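You operate a simulated robot arm through the tools that you are given. There is no shell and no other tool. Be economical: measure what you need, move in short steps, check, and stop when the job is done.

Carry out the task below with a simulated robot arm. There is one attempt and no reset: what you move stays moved.

TASK
On the top of the grey table, make the folded blue rag and the open tin marked beeswax change places.

It is judged by the outcome, as a careful person would: the job done as asked, and still so three seconds after it is handed in. It fails if anything else is knocked over, pushed out of place, dropped, spilled or broken.

THE ROBOT
A 6-joint arm with a two-finger parallel gripper, fixed in place. Base frame: the origin is at the foot of the arm, x ahead of it, y to its left, z up; the work surface is at about z = 900. Lengths are in mm, angles in rad, forces in N, time in s.
With the tool pointing down near the work surface it reaches from about 240 to 660 mm from the base axis. Its first joint turns from -1.152 to 1.152 rad. Payload 2.9 kg.
Tool frame: the origin (TCP) lies between the finger pads and is the grasp point; the fingertips stand 30 mm ahead of it; z points along the fingers, y is the line along which they close. The gripper opens to 110 mm. The fingers are 20 mm wide and 10 mm thick; the gripper's body (48 by 112 mm) begins 55 mm behind the TCP.
Orientation is that of the tool frame in the base frame, as a unit quaternion [w, x, y, z]. With the fingers straight down and closing along the base's y, the tool's x points along the base's -x, its y along +y and its z along -z.

THE INTERFACE
- The arm moves only by the tool step_arm. Its argument "motion" is a list of rows, each a list of 3 entries, a list of its own where there are three numbers: the shift along the base's x, y, z in mm, then the turn, a rotation vector about the base's x, y, z in rad, then the gripper command, from -1 (shut) to 1 (fully open), values between in proportion. In form: [[[x, y, z], [ax, ay, az], gripper], ...]. A call has 1 to 12 rows; each row is the pose to reach, as a shift and turn from the pose commanded when the call began. A row lasts 0.2 s, in which the tool goes at most 50 mm and 0.15 rad; a call with a longer step from one row to the next is refused whole, and so is a gripper value outside its range. A pose out of reach is approached as far as the arm can. The call stops where the force on the tool passes 40 N (or 10 N more than at its start, if that is more) or the arm is blocked; 0.2 s more then pass. The fingers move at their own pace (about 108 mm/s each) and stop on an object; they squeeze with about 37 N. The grip force told is the motor's: it shows also when the fingers shut on nothing. Time passes only in rows, and 0.2 s behind the last, so rows that repeat a pose let the fingers close. It gives the time, the measured TCP pose, the force on the tool (base axes), the opening and the grip force at its end, in the units of the frame above (readings bear some noise), and new pictures: "views" is both (left out), scene, wrist or none.
- Cameras (640 x 400 px; columns grow to the right, rows downward): "scene" is fixed at [92, 444.6, 1387.3]; the picture's right is [-0.65, -0.76, 0.00], its down [-0.36, 0.31, -0.88] and it looks along [0.67, -0.57, -0.47] (base axes); focal length 312 px, centre (320, 200). "wrist" rides on the gripper at [-36, 0, -57] in the tool frame; the picture's right is [0.00, -1.00, 0.00], its down [0.97, 0.00, -0.24] and it looks along [0.24, 0.00, 0.97] (tool axes); focal length 218 px, centre (320, 200).
- pixel_to_xyz(camera, pixels): there is no depth. For up to 12 entries [column, row, z] of the newest picture of that camera ("zoom" is the newest enlarged one), the place [x, y] in the base frame at which the ray of that pixel passes the height z, good to about 3 mm, but the place of the scene camera against the robot may be out by one fixed shift of up to 12 mm in any direction. No time passes.
- inspect(camera, box): a new picture of the part [left, top, right, bottom] of that camera's present view, enlarged. No time passes.
- finish_job(): hands the job in; it is judged then, once.

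Work in short steps. Measure before you move; look again where a grasp or a placing could have gone wrong, and mend it. You have 80 turns and 120 pictures in all, the two below and enlarged ones among them. Open the gripper and draw the arm clear of the work before you hand the job in, unless the task says otherwise; then end with one line.

The tools are called after "Call:" as name(argument=value, ...) on one line, values as JSON. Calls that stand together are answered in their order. step_arm: Moves the arm, as the interface text tells. Its arguments: {"type":"object","properties":{"motion":{"type":"array","items":{"type":"array"}},"views":{"type":"string","enum":["both","scene","wrist","none"]}},"required":["motion"]} The other tools are called the same way: pixel_to_xyz (camera, pixels) gives the place at which the rays of pixels pass given heights; inspect (camera, box) takes an enlarged picture of a part of a camera's view; finish_job () hands the job in.

At the start:

```text
t: 0.0
position: [404.2, -11.4, 1174.9]
ee_rot: [0.0, 0.0, 1.0, 0.0]
wrist_force: [0.7, -1.0, -0.1]
width: 109.8
finger_force: 0.1
```

scene: 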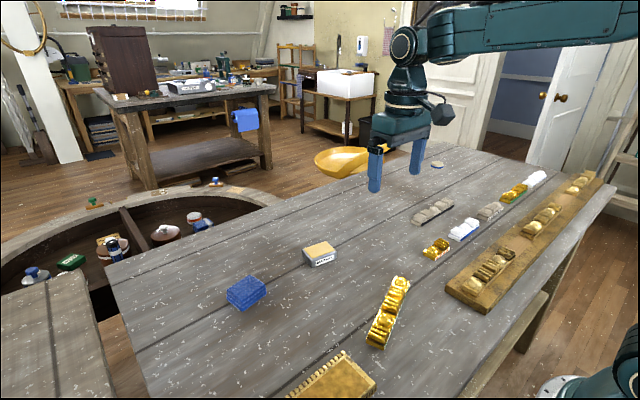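
wrist: 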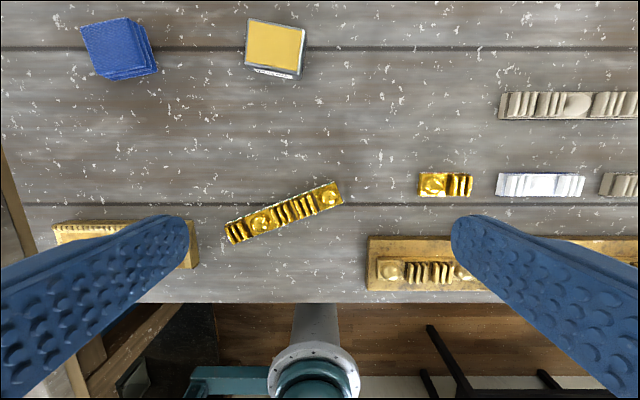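

The rag is at scene (246,292) and the tin at (320,254); I will enlarge both and measure.

Call:
inspect(camera="scene", box=[200, 220, 360, 320])

Call:
inspect(camera="wrist", box=[60, 0, 340, 175])

Call:
pixel_to_xyz(camera="wrist", pixels=[[82, 26, 925], [132, 18, 925], [94, 72, 925], [144, 64, 925], [248, 18, 925], [305, 28, 925], [244, 66, 925], [299, 75, 925], [300, 80, 900], [156, 73, 900], [95, 80, 900]])

Call:
pixel_to_xyz(camera="scene", pixels=[[234, 311, 900], [266, 294, 900], [226, 300, 900], [316, 266, 900], [336, 259, 900], [304, 259, 900]])

```text
4.00 times, centred on (280, 270) of scene
```

zoom: 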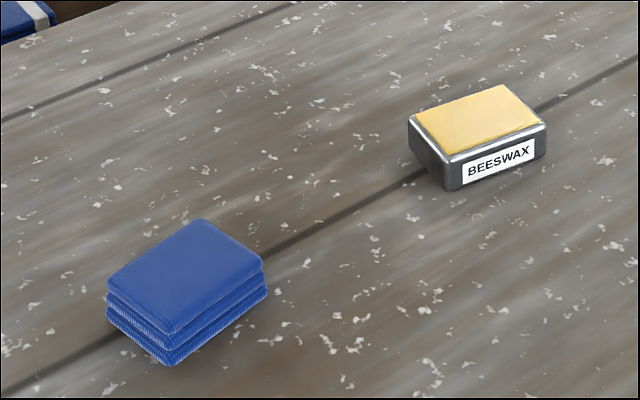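

```text
2.29 times, centred on (200, 88) of wrist
```

zoom: 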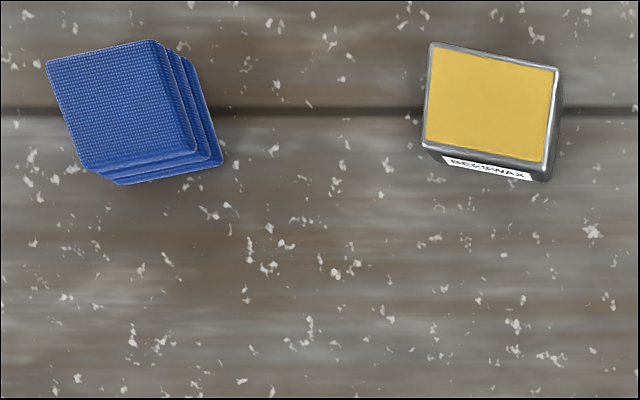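

```text
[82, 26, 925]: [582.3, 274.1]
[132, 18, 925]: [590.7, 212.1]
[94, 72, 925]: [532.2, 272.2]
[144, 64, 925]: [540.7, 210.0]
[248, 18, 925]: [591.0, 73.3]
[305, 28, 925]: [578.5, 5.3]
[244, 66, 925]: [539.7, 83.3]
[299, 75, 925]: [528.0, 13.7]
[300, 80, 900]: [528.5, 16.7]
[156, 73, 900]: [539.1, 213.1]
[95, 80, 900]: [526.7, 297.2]
```

```text
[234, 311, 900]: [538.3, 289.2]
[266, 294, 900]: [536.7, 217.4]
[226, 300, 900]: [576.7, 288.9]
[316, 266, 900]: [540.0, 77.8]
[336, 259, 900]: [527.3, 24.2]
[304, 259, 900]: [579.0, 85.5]
```

Tin is about (559,45), rag about (560,248). I move above the tin for a closer look.

Call:
step_arm(motion=[[[40, 15, -20], [0, 0, 0], 1], [[80, 30, -50], [0, 0, 0], 1], [[120, 45, -80], [0, 0, 0], 1], [[155, 57, -100], [0, 0, 0], 1], [[155, 57, -100], [0, 0, 0], 1]])

```text
refused: row 2 steps farther than a row can; nothing moved
```

Call:
step_arm(motion=[[[35, 13, -20], [0, 0, 0], 1], [[70, 26, -40], [0, 0, 0], 1], [[105, 39, -60], [0, 0, 0], 1], [[135, 50, -80], [0, 0, 0], 1], [[155, 57, -100], [0, 0, 0], 1], [[155, 57, -100], [0, 0, 0], 1]], views="wrist")

```text
t: 1.4
position: [559.8, 45.7, 1074.3]
ee_rot: [0.001, 0.0, 1.0, 0.0]
wrist_force: [-0.5, -0.3, 0.7]
width: 110.0
finger_force: 0.0
```

wrist: 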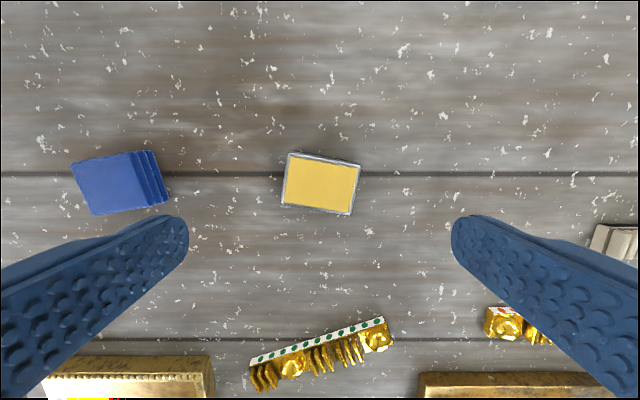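

Call:
inspect(camera="wrist", box=[60, 130, 380, 330])

Call:
pixel_to_xyz(camera="wrist", pixels=[[288, 152, 925], [361, 164, 925], [281, 205, 925], [352, 215, 925], [72, 163, 922], [130, 151, 922], [92, 215, 922], [148, 206, 922], [168, 201, 900], [153, 150, 900]])

```text
2.00 times, centred on (220, 230) of wrist
```

zoom: 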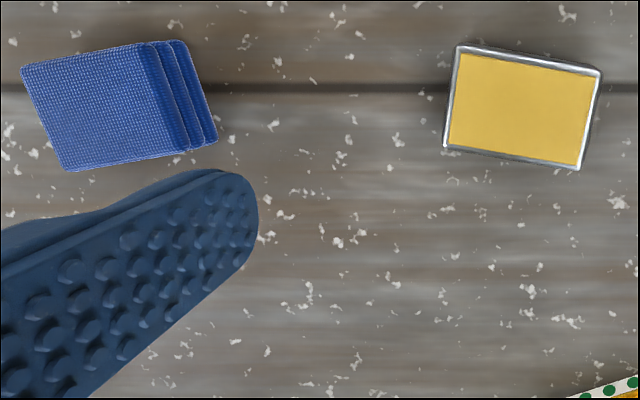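

```text
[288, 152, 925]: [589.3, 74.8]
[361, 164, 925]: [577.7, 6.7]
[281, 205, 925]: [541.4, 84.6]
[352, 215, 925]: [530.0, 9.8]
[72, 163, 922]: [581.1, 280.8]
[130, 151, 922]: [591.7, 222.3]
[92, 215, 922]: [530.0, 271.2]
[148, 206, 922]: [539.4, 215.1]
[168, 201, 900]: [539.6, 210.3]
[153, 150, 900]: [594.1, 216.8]
```

Tin centre (559.5,44.5), yaw about -0.16; rag centre (561,246), yaw about +0.17. Descending over the tin with fingers across its long side.

Call:
step_arm(motion=[[[0, -1, -40], [0, 0, -0.1], 1], [[0, -1, -80], [0, 0, -0.16], 1], [[0, -1, -100], [0, 0, -0.16], 1], [[0, -1, -100], [0, 0, -0.16], 1]], views="both")

```text
t: 2.4
position: [560.5, 44.3, 973.5]
ee_rot: [0.0, 0.081, 0.997, -0.001]
wrist_force: [-0.8, 0.1, 0.2]
width: 110.0
finger_force: 0.0
```

scene: 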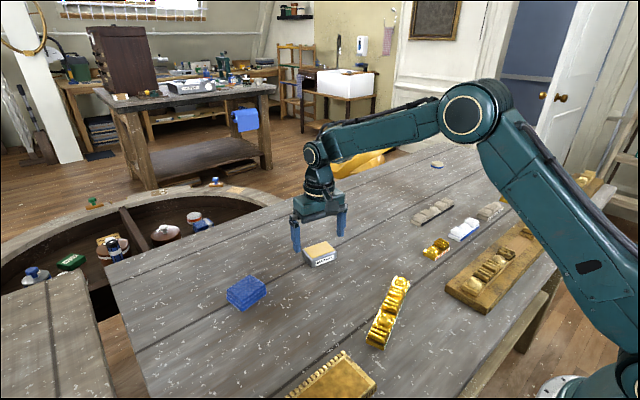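
wrist: 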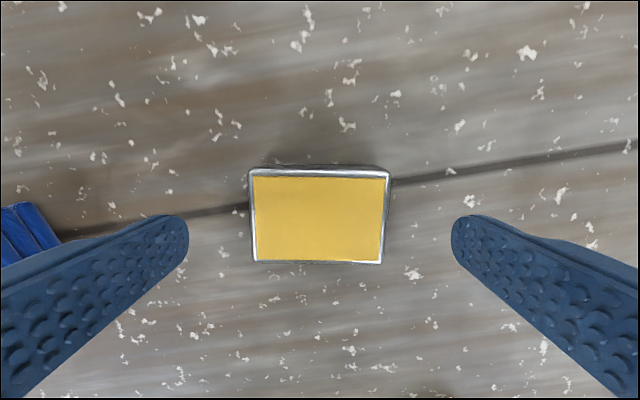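

The tin is centred and square between the fingers; descend and close.

Call:
step_arm(motion=[[[-1, 0, -25], [0, 0, -0.02], 1], [[-1, 0, -41], [0, 0, -0.02], 1], [[-1, 0, -41], [0, 0, -0.02], 0.3], [[-1, 0, -41], [0, 0, -0.02], -0.2], [[-1, 0, -41], [0, 0, -0.02], -0.2]], views="wrist")

```text
t: 3.6
position: [559.4, 44.0, 932.5]
ee_rot: [0.0, 0.09, 0.996, 0.0]
wrist_force: [1.0, 0.6, 0.0]
width: 71.4
finger_force: 37.0
```

wrist: 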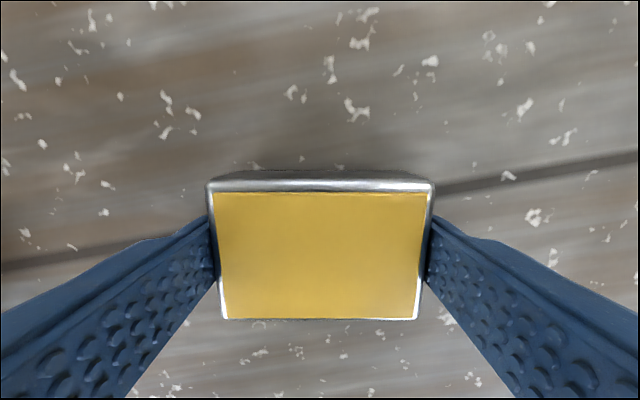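

Gripped (71.4 mm, 37 N). Lift 40 mm and check.

Call:
step_arm(motion=[[[0, 0, 10], [0, 0, 0], -0.2], [[0, 0, 25], [0, 0, 0], -0.2], [[0, 0, 40], [0, 0, 0], -0.2], [[0, 0, 40], [0, 0, 0], -0.2]], views="scene")

```text
t: 4.6
position: [559.1, 44.5, 974.4]
ee_rot: [0.001, 0.089, 0.996, 0.001]
wrist_force: [0.6, 0.5, 0.5]
width: 44.2
finger_force: 0.0
```

scene: 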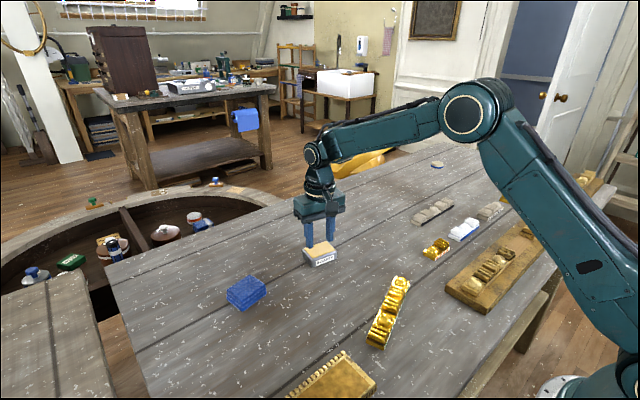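

The fingers slipped off (44 mm, 0 N). Opening and looking at the tin.

Call:
step_arm(motion=[[[0, 0, 20], [0, 0, 0], 1], [[0, 0, 20], [0, 0, 0], 1], [[0, 0, 20], [0, 0, 0], 1]], views="both")

Call:
inspect(camera="scene", box=[280, 225, 360, 275])

Call:
inspect(camera="wrist", box=[220, 140, 420, 265])

```text
t: 5.4
position: [559.3, 43.1, 993.4]
ee_rot: [0.0, 0.09, 0.996, 0.0]
wrist_force: [-0.4, 0.9, -0.2]
width: 110.0
finger_force: 0.1
```

scene: 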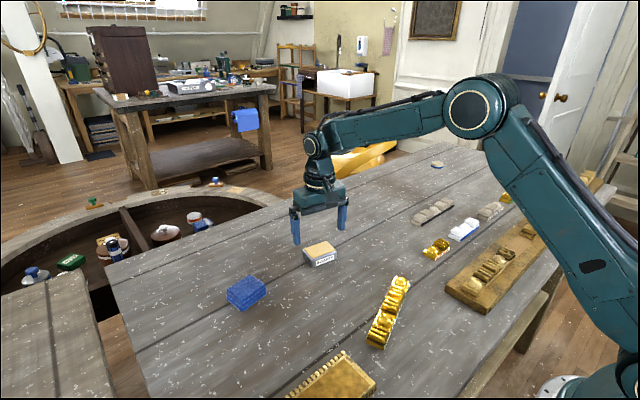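
wrist: 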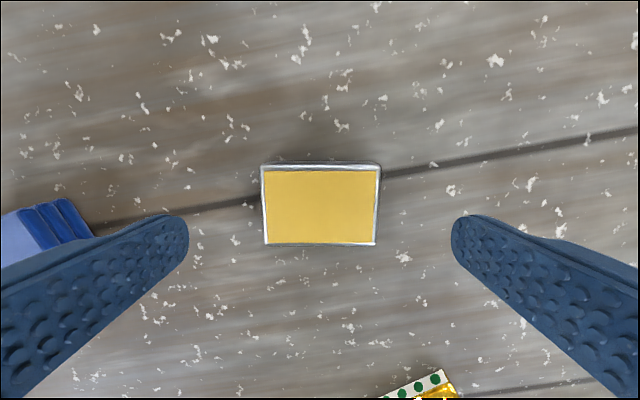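

```text
8.00 times, centred on (320, 250) of scene
```

zoom: 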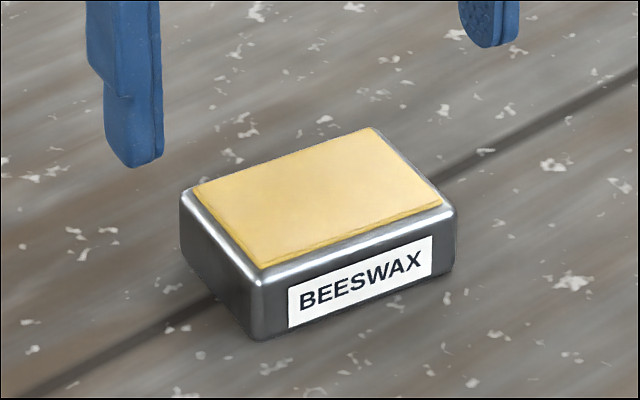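

```text
3.20 times, centred on (320, 202) of wrist
```

zoom: 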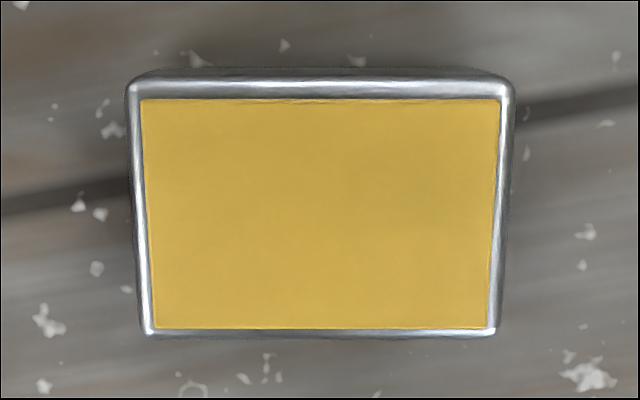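

The tin stands unmoved with straight walls. I regrip lower with full shut command, and lift only a few mm while reading force.

Call:
step_arm(motion=[[[0, 1, -35], [0, 0, 0], 1], [[0, 1, -55], [0, 0, 0], 1], [[0, 1, -62.5], [0, 0, 0], 1], [[0, 1, -62.5], [0, 0, 0], 0], [[0, 1, -62.5], [0, 0, 0], -1], [[0, 1, -62.5], [0, 0, 0], -1], [[0, 1, -62.5], [0, 0, 0], -1]], views="none")

Call:
step_arm(motion=[[[0, 0, 1], [0, 0, 0], -1], [[0, 0, 2], [0, 0, 0], -1], [[0, 0, 3], [0, 0, 0], -1], [[0, 0, 4], [0, 0, 0], -1]], views="none")

```text
t: 7.0
position: [559.8, 45.3, 930.3]
ee_rot: [-0.001, 0.089, 0.996, 0.0]
wrist_force: [0.0, -1.5, 0.1]
width: 71.7
finger_force: 37.2
```

```text
t: 8.0
position: [560.4, 45.9, 935.8]
ee_rot: [0.0, 0.089, 0.996, 0.0]
wrist_force: [0.0, 0.8, -4.3]
width: 71.5
finger_force: 37.3
```

Call:
step_arm(motion=[[[0, 0, 3], [0, 0, 0], -1], [[0, 0, 6], [0, 0, 0], -1], [[0, 0, 8], [0, 0, 0], -1]], views="both")

Call:
inspect(camera="scene", box=[280, 225, 360, 275])

```text
t: 8.8
position: [560.2, 45.6, 942.8]
ee_rot: [0.0, 0.089, 0.996, 0.0]
wrist_force: [0.3, -0.1, -3.9]
width: 71.6
finger_force: 36.9
```

scene: 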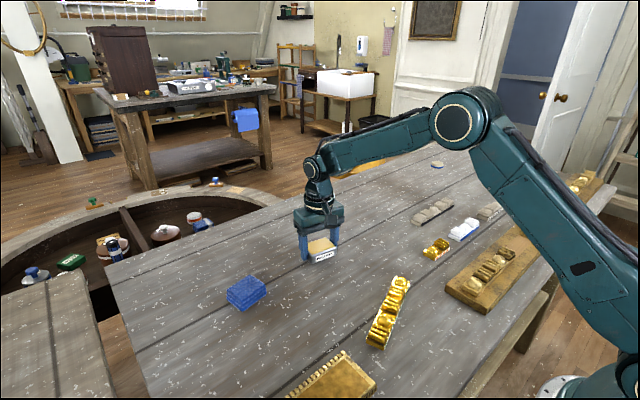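
wrist: 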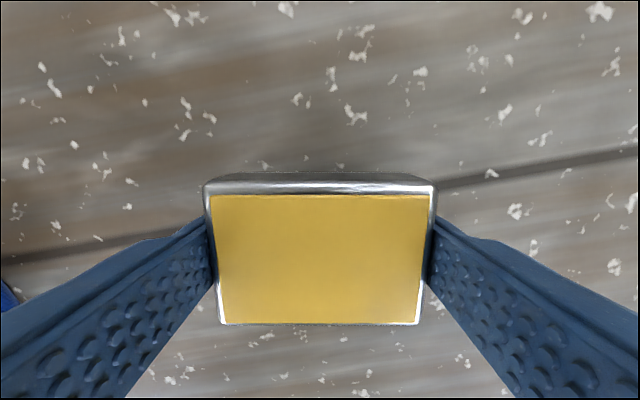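

```text
8.00 times, centred on (320, 250) of scene
```

zoom: 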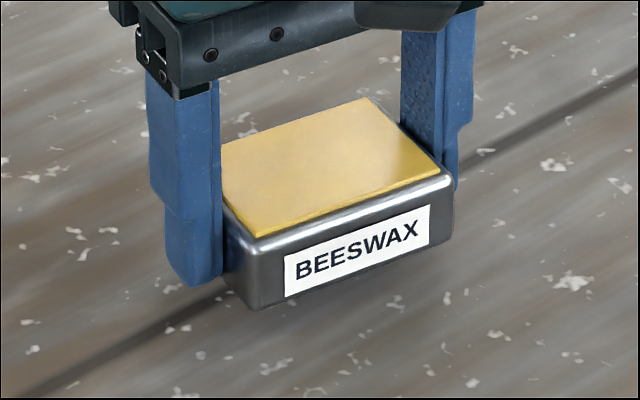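

The tin is held, 3.9 N, just clear of the table. Carrying it low and slowly to a bare spot near (485,150).

Call:
step_arm(motion=[[[-4, 5, 3], [0, 0, 0], -1], [[-11, 15, 3], [0, 0, 0], -1], [[-19, 26, 3], [0, 0, 0], -1], [[-27, 37, 3], [0, 0, 0], -1], [[-35, 49, 3], [0, 0, 0], -1], [[-43, 60, 3], [0, 0, 0], -1], [[-51, 71, 3], [0, 0, 0], -1], [[-59, 83, 3], [0, 0, 0], -1], [[-67, 94, 3], [0, 0, 0], -1], [[-73, 102, 3], [0, 0, 0], -1], [[-75, 105, 3], [0, 0, 0], -1], [[-75, 105, 3], [0, 0, 0], -1]], views="both")

Call:
inspect(camera="scene", box=[240, 240, 360, 315])

```text
t: 11.4
position: [485.5, 150.2, 946.5]
ee_rot: [0.0, 0.09, 0.996, 0.0]
wrist_force: [-0.5, -0.9, -2.8]
width: 71.5
finger_force: 37.0
```

scene: 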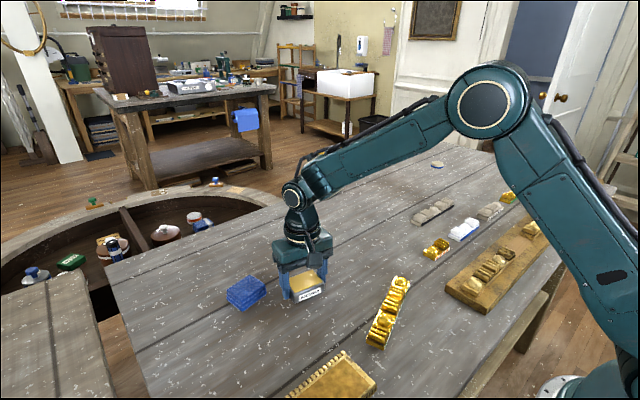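
wrist: 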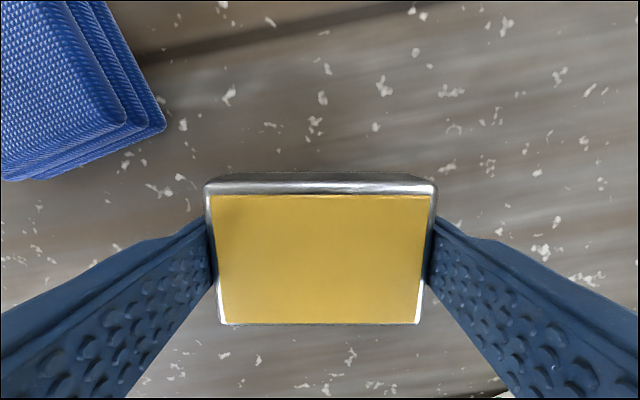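

```text
5.33 times, centred on (300, 278) of scene
```

zoom: 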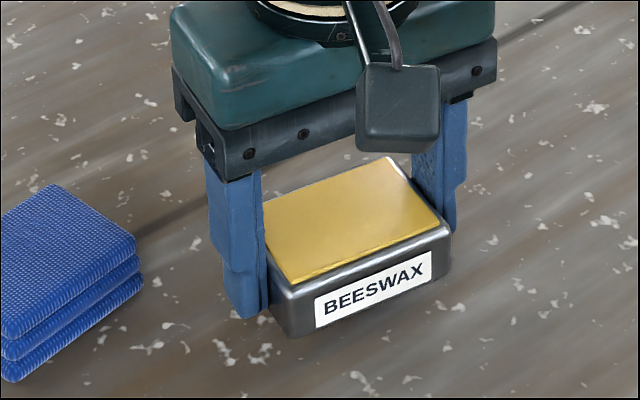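

Held fine. Lower to the table, release, and rise.

Call:
step_arm(motion=[[[0, 0, -6], [0, 0, 0], -1], [[0, 0, -11], [0, 0, 0], -1], [[0, 0, -14], [0, 0, 0], -1], [[0, 0, -16], [0, 0, 0], -1], [[0, 0, -16], [0, 0, 0], -1]], views="none")

Call:
step_arm(motion=[[[0, 0, 0], [0, 0, 0], 0.6], [[0, 0, 0], [0, 0, 0], 0.9], [[0, 0, 20], [0, 0, 0], 0.9], [[0, 0, 60], [0, 0, 0], 1], [[0, 0, 90], [0, 0, 0], 1], [[0, 0, 90], [0, 0, 0], 1]], views="both")

```text
t: 12.6
position: [484.1, 151.5, 931.1]
ee_rot: [0.0, 0.09, 0.996, 0.0]
wrist_force: [-3.2, -2.0, 6.0]
width: 71.8
finger_force: 37.1
```

```text
t: 14.0
position: [483.8, 149.8, 1020.0]
ee_rot: [0.0, 0.089, 0.996, 0.0]
wrist_force: [-0.5, 0.8, 0.5]
width: 109.9
finger_force: 0.0
```

scene: 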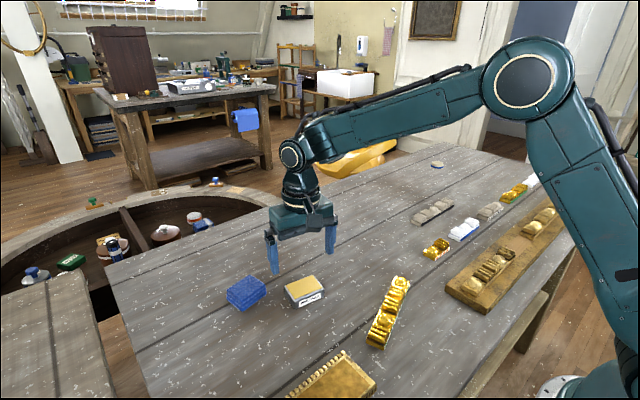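
wrist: 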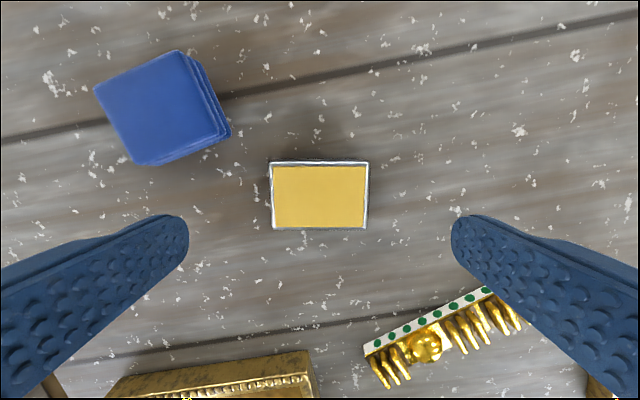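

Tin is set down. Now above the rag at (561,246), turning to yaw +0.17.

Call:
step_arm(motion=[[[20, 24, 0], [0, 0, 0.1], 1], [[40, 50, 0], [0, 0, 0.2], 1], [[60, 75, 0], [0, 0, 0.3], 1], [[77, 96, 0], [0, 0, 0.35], 1], [[77, 96, 0], [0, 0, 0.35], 1]], views="wrist")

Call:
inspect(camera="wrist", box=[200, 120, 440, 270])

```text
t: 15.2
position: [560.9, 246.7, 1019.9]
ee_rot: [0.001, -0.085, 0.996, 0.0]
wrist_force: [-0.6, 0.1, -0.2]
width: 110.2
finger_force: 0.0
```

wrist: 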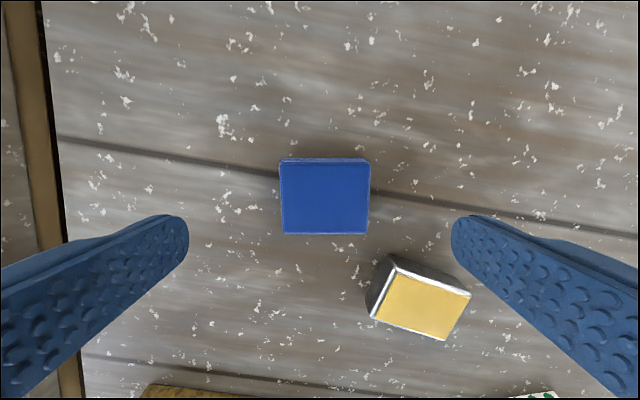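

```text
2.67 times, centred on (320, 195) of wrist
```

zoom: 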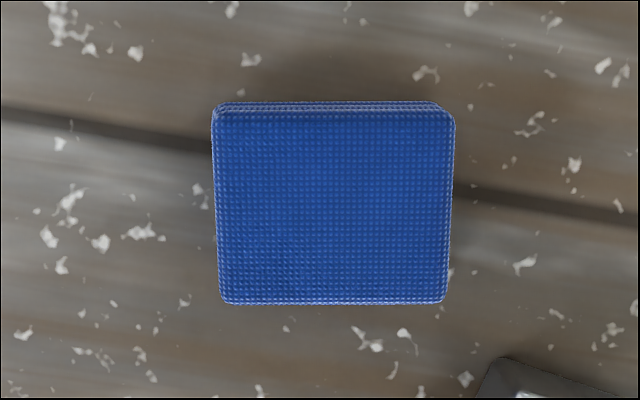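

Call:
pixel_to_xyz(camera="wrist", pixels=[[280, 161, 922], [370, 161, 922], [283, 234, 922], [367, 234, 922], [325, 198, 922]])

Call:
step_arm(motion=[[[0, -3, -35], [0, 0, 0.01], 1], [[0, -3, -65], [0, 0, 0.01], 1], [[0, -3, -65], [0, 0, 0.01], 1]], views="wrist")

```text
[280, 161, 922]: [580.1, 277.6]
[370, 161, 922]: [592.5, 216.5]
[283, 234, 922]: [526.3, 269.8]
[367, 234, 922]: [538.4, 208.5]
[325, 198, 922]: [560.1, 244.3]
```

```text
t: 16.0
position: [560.5, 244.5, 954.1]
ee_rot: [-0.001, -0.09, 0.996, 0.0]
wrist_force: [0.2, -0.6, 0.2]
width: 109.8
finger_force: 0.0
```

wrist: 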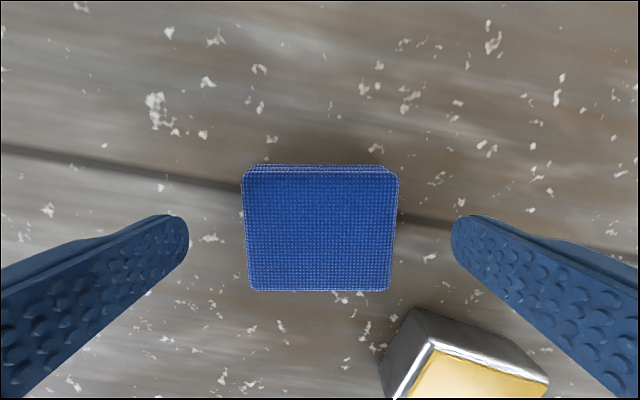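

Centred; descend to z 930 and close.

Call:
step_arm(motion=[[[0, 0, -15], [0, 0, 0], 1], [[0, 0, -24], [0, 0, 0], 1], [[0, 0, -24], [0, 0, 0], 0.3], [[0, 0, -24], [0, 0, 0], -0.3], [[0, 0, -24], [0, 0, 0], -1], [[0, 0, -24], [0, 0, 0], -1], [[0, 0, -24], [0, 0, 0], -1]], views="wrist")

Call:
step_arm(motion=[[[0, 0, 2], [0, 0, 0], -1], [[0, 0, 5], [0, 0, 0], -1], [[0, 0, 9], [0, 0, 0], -1], [[0, 0, 14], [0, 0, 0], -1], [[0, 0, 14], [0, 0, 0], -1]], views="both")

Call:
inspect(camera="scene", box=[200, 250, 320, 325])

```text
t: 17.6
position: [559.6, 244.3, 931.3]
ee_rot: [-0.001, -0.09, 0.996, 0.0]
wrist_force: [-0.1, -0.2, 0.3]
width: 66.8
finger_force: 37.5
```

wrist: 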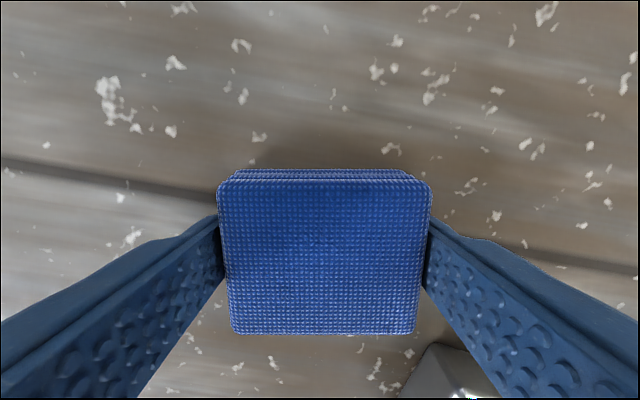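

```text
t: 18.8
position: [561.9, 244.2, 945.6]
ee_rot: [0.0, -0.09, 0.996, -0.001]
wrist_force: [0.2, 0.8, -0.9]
width: 66.8
finger_force: 36.8
```

scene: 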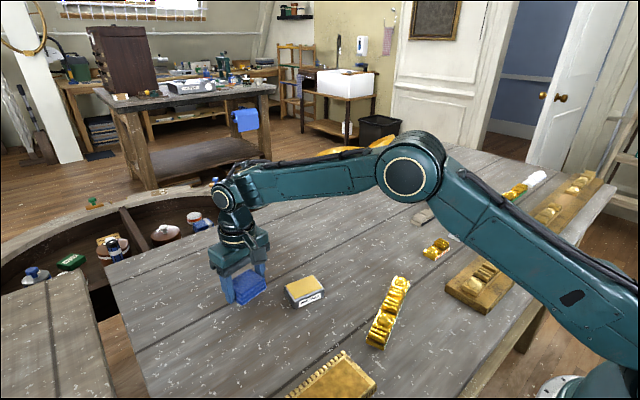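
wrist: 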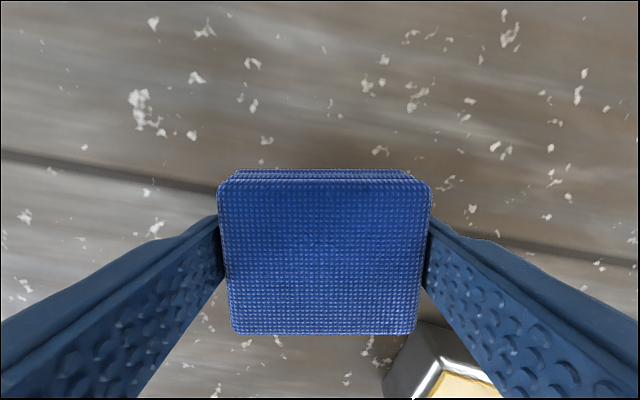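

```text
5.33 times, centred on (260, 288) of scene
```

zoom: 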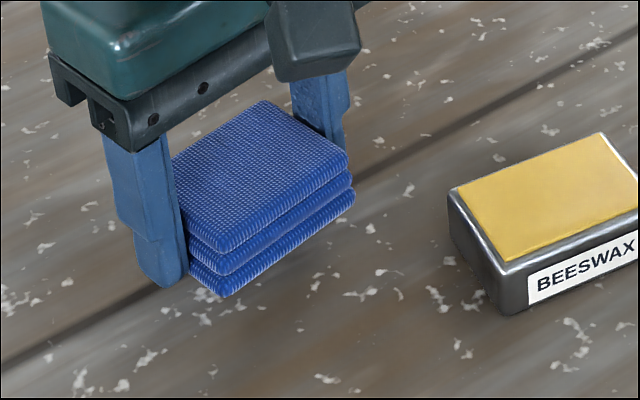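

Rag is held whole. Lift a little more and carry to (559.5,44.5), swinging slightly outward past the tin.

Call:
step_arm(motion=[[[0, 0, 8], [0, 0, 0], -1], [[3, -8, 18], [0, 0, 0], -1], [[7, -25, 24], [0, 0, 0], -1], [[8, -45, 24], [0, 0, 0], -1], [[8, -65, 24], [0, 0, 0], -1], [[8, -85, 24], [0, 0, 0], -1], [[8, -105, 24], [0, 0, 0], -1], [[6, -125, 24], [0, 0, 0], -1], [[4, -145, 24], [0, 0, 0], -1], [[2, -165, 24], [0, 0, 0], -1], [[0, -185, 24], [0, 0, 0], -1], [[-1, -199.5, 20], [0, 0, 0], -1]], views="both")

```text
t: 21.4
position: [559.8, 43.3, 963.4]
ee_rot: [0.0, -0.09, 0.996, 0.0]
wrist_force: [0.0, -0.1, -0.6]
width: 67.1
finger_force: 37.2
```

scene: 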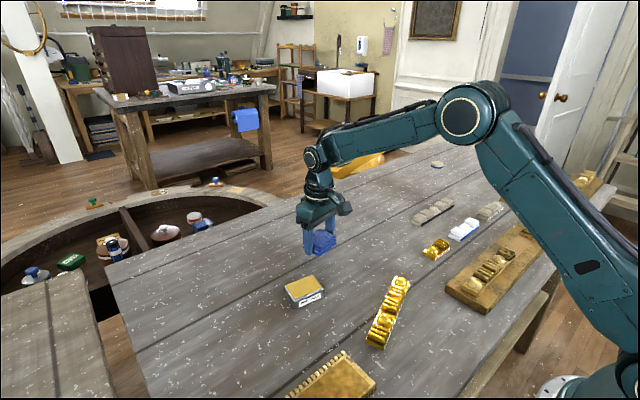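
wrist: 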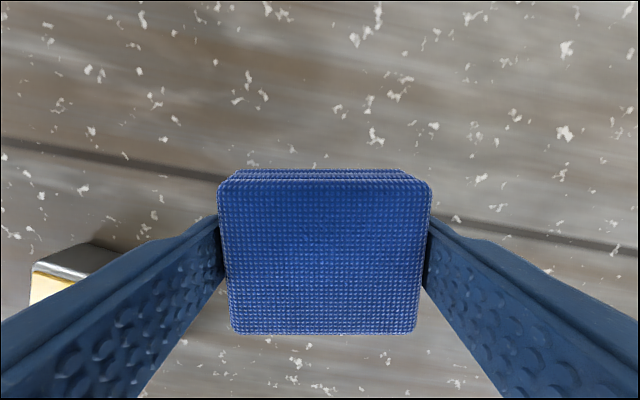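

Rag is over the tin's old place; lower it and release.

Call:
step_arm(motion=[[[0, 1, -12], [0, 0, 0], -1], [[0, 1, -22], [0, 0, 0], -1], [[0, 1, -29], [0, 0, 0], -1], [[0, 1, -32.5], [0, 0, 0], -1], [[0, 1, -32.5], [0, 0, 0], -1]], views="none")

Call:
step_arm(motion=[[[0, 0, 0], [0, 0, 0], 0.5], [[0, 0, 0], [0, 0, 0], 0.9], [[0, 0, 20], [0, 0, 0], 0.9], [[0, 0, 60], [0, 0, 0], 1], [[0, 0, 90], [0, 0, 0], 1], [[0, 0, 90], [0, 0, 0], 1]], views="both")

```text
t: 22.6
position: [560.5, 45.4, 931.9]
ee_rot: [0.0, -0.09, 0.996, 0.001]
wrist_force: [0.5, -0.5, -0.5]
width: 66.5
finger_force: 37.2
```

```text
t: 24.0
position: [560.1, 44.4, 1021.5]
ee_rot: [0.001, -0.09, 0.996, 0.0]
wrist_force: [0.0, -0.2, 0.3]
width: 109.9
finger_force: 0.1
```

scene: 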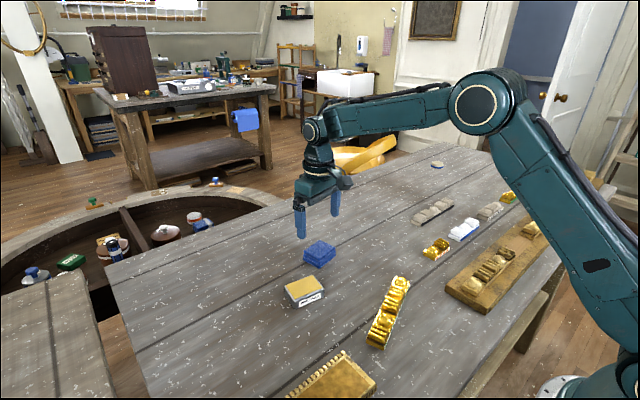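
wrist: 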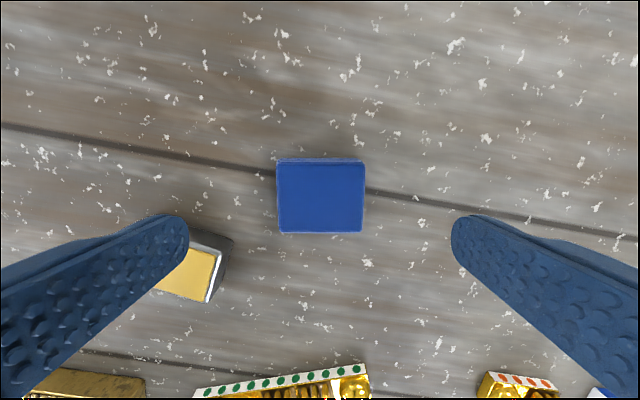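

Rag placed. Back above the tin at (484,150).

Call:
step_arm(motion=[[[-20, 27, 0], [0, 0, -0.1], 1], [[-40, 55, 0], [0, 0, -0.2], 1], [[-60, 83, 0], [0, 0, -0.3], 1], [[-76, 106, 0], [0, 0, -0.36], 1], [[-76, 106, -40], [0, 0, -0.36], 1], [[-76, 106, -50], [0, 0, -0.36], 1], [[-76, 106, -50], [0, 0, -0.36], 1]], views="wrist")

```text
t: 25.6
position: [485.2, 150.8, 971.2]
ee_rot: [0.0, 0.091, 0.996, 0.001]
wrist_force: [-0.7, 0.4, -0.7]
width: 110.1
finger_force: 0.1
```

wrist: 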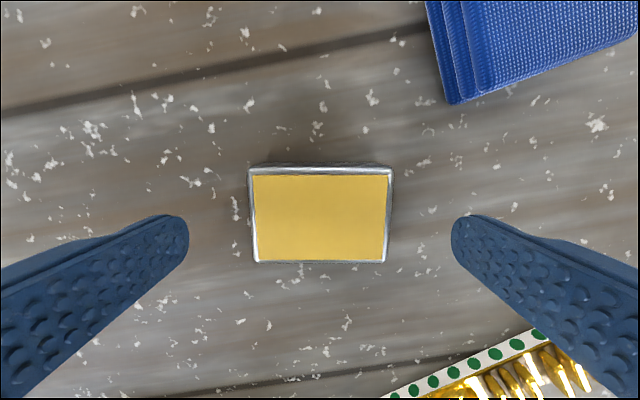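

Tin is centred; descend, close, small lift.

Call:
step_arm(motion=[[[-0.5, 0, -25], [0, 0, 0], 1], [[-0.5, 0, -41], [0, 0, 0], 1], [[-0.5, 0, -41], [0, 0, 0], 0.3], [[-0.5, 0, -41], [0, 0, 0], -0.3], [[-0.5, 0, -41], [0, 0, 0], -1], [[-0.5, 0, -41], [0, 0, 0], -1], [[-0.5, 0, -41], [0, 0, 0], -1]], views="none")

Call:
step_arm(motion=[[[0, 0, 1], [0, 0, 0], -1], [[0, 0, 3], [0, 0, 0], -1], [[0, 0, 6], [0, 0, 0], -1], [[0, 0, 10], [0, 0, 0], -1], [[0, 0, 14], [0, 0, 0], -1], [[0, 0, 14], [0, 0, 0], -1]], views="both")

Call:
inspect(camera="scene", box=[260, 235, 380, 310])

```text
t: 27.2
position: [483.5, 153.2, 930.6]
ee_rot: [0.001, 0.09, 0.996, 0.0]
wrist_force: [0.1, -0.3, 0.2]
width: 71.8
finger_force: 37.0
```

```text
t: 28.6
position: [483.7, 150.6, 945.7]
ee_rot: [0.0, 0.09, 0.996, -0.002]
wrist_force: [0.1, 1.0, -3.3]
width: 71.4
finger_force: 37.2
```

scene: 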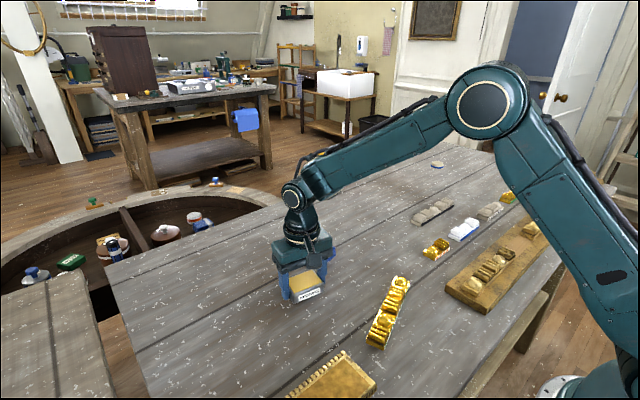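
wrist: 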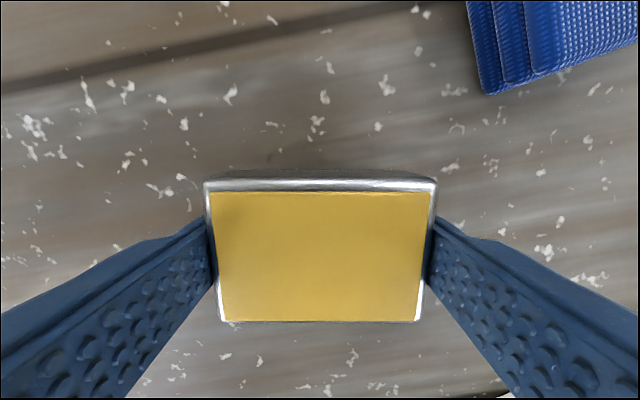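

```text
5.33 times, centred on (320, 272) of scene
```

zoom: 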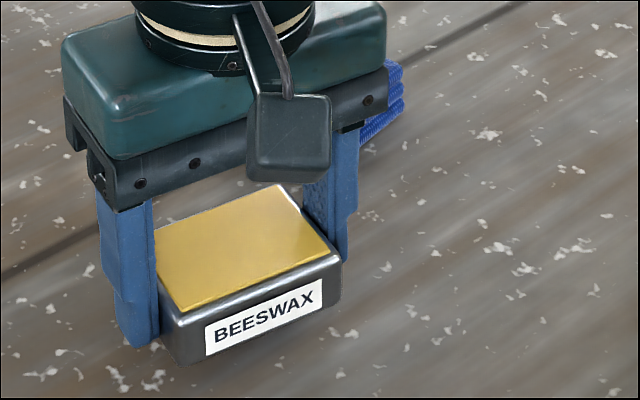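

Held level. Carry to the rag's old place (560,244): shift (76, 93).

Call:
step_arm(motion=[[[4, 5, 0], [0, 0, 0], -1], [[11, 14, 0], [0, 0, 0], -1], [[19, 23, 0], [0, 0, 0], -1], [[27, 33, 0], [0, 0, 0], -1], [[35, 43, 0], [0, 0, 0], -1], [[43, 53, 0], [0, 0, 0], -1], [[51, 63, 0], [0, 0, 0], -1], [[59, 73, 0], [0, 0, 0], -1], [[67, 82, 0], [0, 0, 0], -1], [[73, 90, 0], [0, 0, 0], -1], [[76, 93, 0], [0, 0, 0], -1], [[76, 93, 0], [0, 0, 0], -1]], views="wrist")

Call:
step_arm(motion=[[[0, 0, -6], [0, 0, 0], -1], [[0, 0, -11], [0, 0, 0], -1], [[0, 0, -13], [0, 0, 0], -1], [[0, 0, -14.5], [0, 0, 0], -1], [[0, 0, -14.5], [0, 0, 0], -1]], views="wrist")

```text
t: 31.2
position: [559.6, 245.2, 945.7]
ee_rot: [0.0, 0.089, 0.996, 0.0]
wrist_force: [-0.6, -0.1, -4.1]
width: 71.4
finger_force: 36.8
```

wrist: 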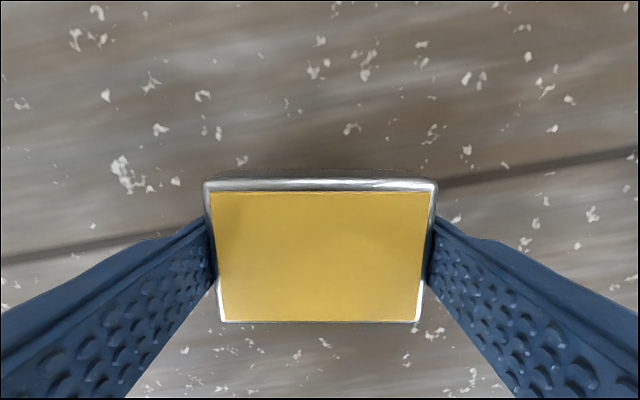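

```text
t: 32.4
position: [559.5, 243.3, 931.3]
ee_rot: [0.0, 0.09, 0.996, 0.0]
wrist_force: [-0.1, 0.2, -2.1]
width: 71.6
finger_force: 36.9
```

wrist: 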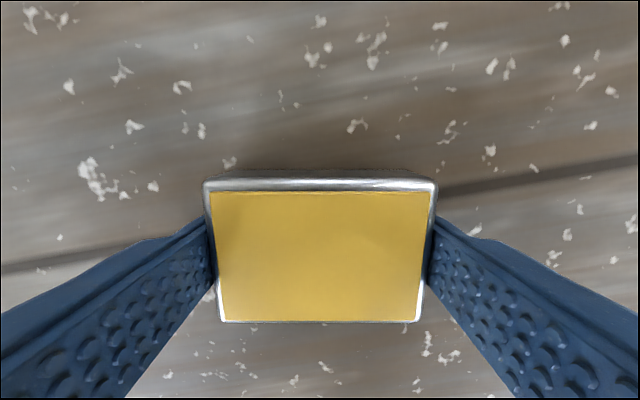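

Nearly seated (-2.1 N still partly carried); lower 1 mm more, release, and rise.

Call:
step_arm(motion=[[[0, 0, -1], [0, 0, 0], -1], [[0, 0, -1], [0, 0, 0], -1], [[0, 0, -1], [0, 0, 0], 0.5], [[0, 0, -1], [0, 0, 0], 0.9], [[0, 0, 20], [0, 0, 0], 0.9], [[0, 0, 60], [0, 0, 0], 1], [[-30, -20, 90], [0, 0, 0], 1], [[-60, -45, 110], [0, 0, 0], 1], [[-95, -70, 130], [0, 0, 0], 1], [[-130, -95, 150], [0, 0, 0], 1], [[-150, -120, 180], [0, 0, 0], 1], [[-160, -140, 200], [0, 0, 0], 1]], views="both")

Call:
inspect(camera="scene", box=[200, 220, 360, 320])

```text
t: 35.0
position: [399.9, 104.3, 1132.0]
ee_rot: [0.0, 0.09, 0.996, 0.0]
wrist_force: [0.1, -0.3, -0.2]
width: 110.2
finger_force: 0.0
```

scene: 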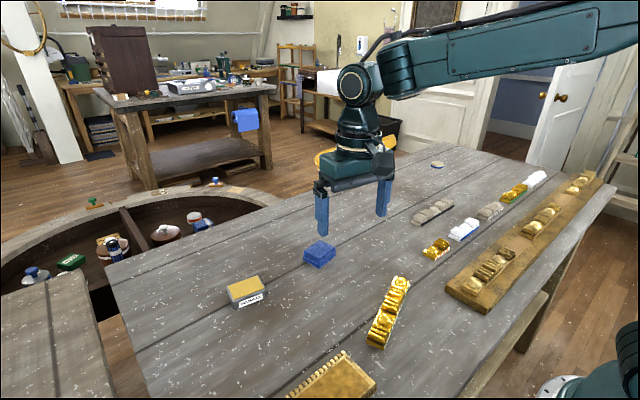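
wrist: 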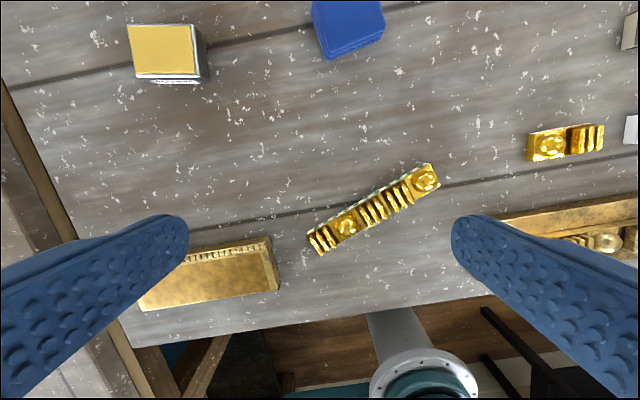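

```text
4.00 times, centred on (280, 270) of scene
```

zoom: 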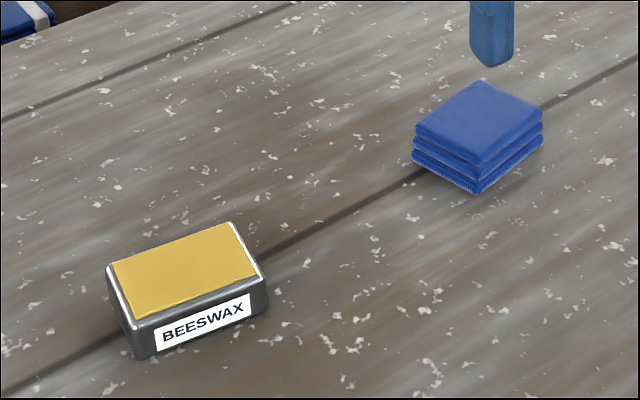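

Both stand flat in each other's places, everything else is undisturbed, and the arm is clear with the gripper open.

Call:
finish_job()

```text
The job is handed in.
```

The folded blue rag and the open beeswax tin have changed places on the grey table. The final pictures show both standing flat and everything else where it was; the first lift of the tin slipped, but the second held.
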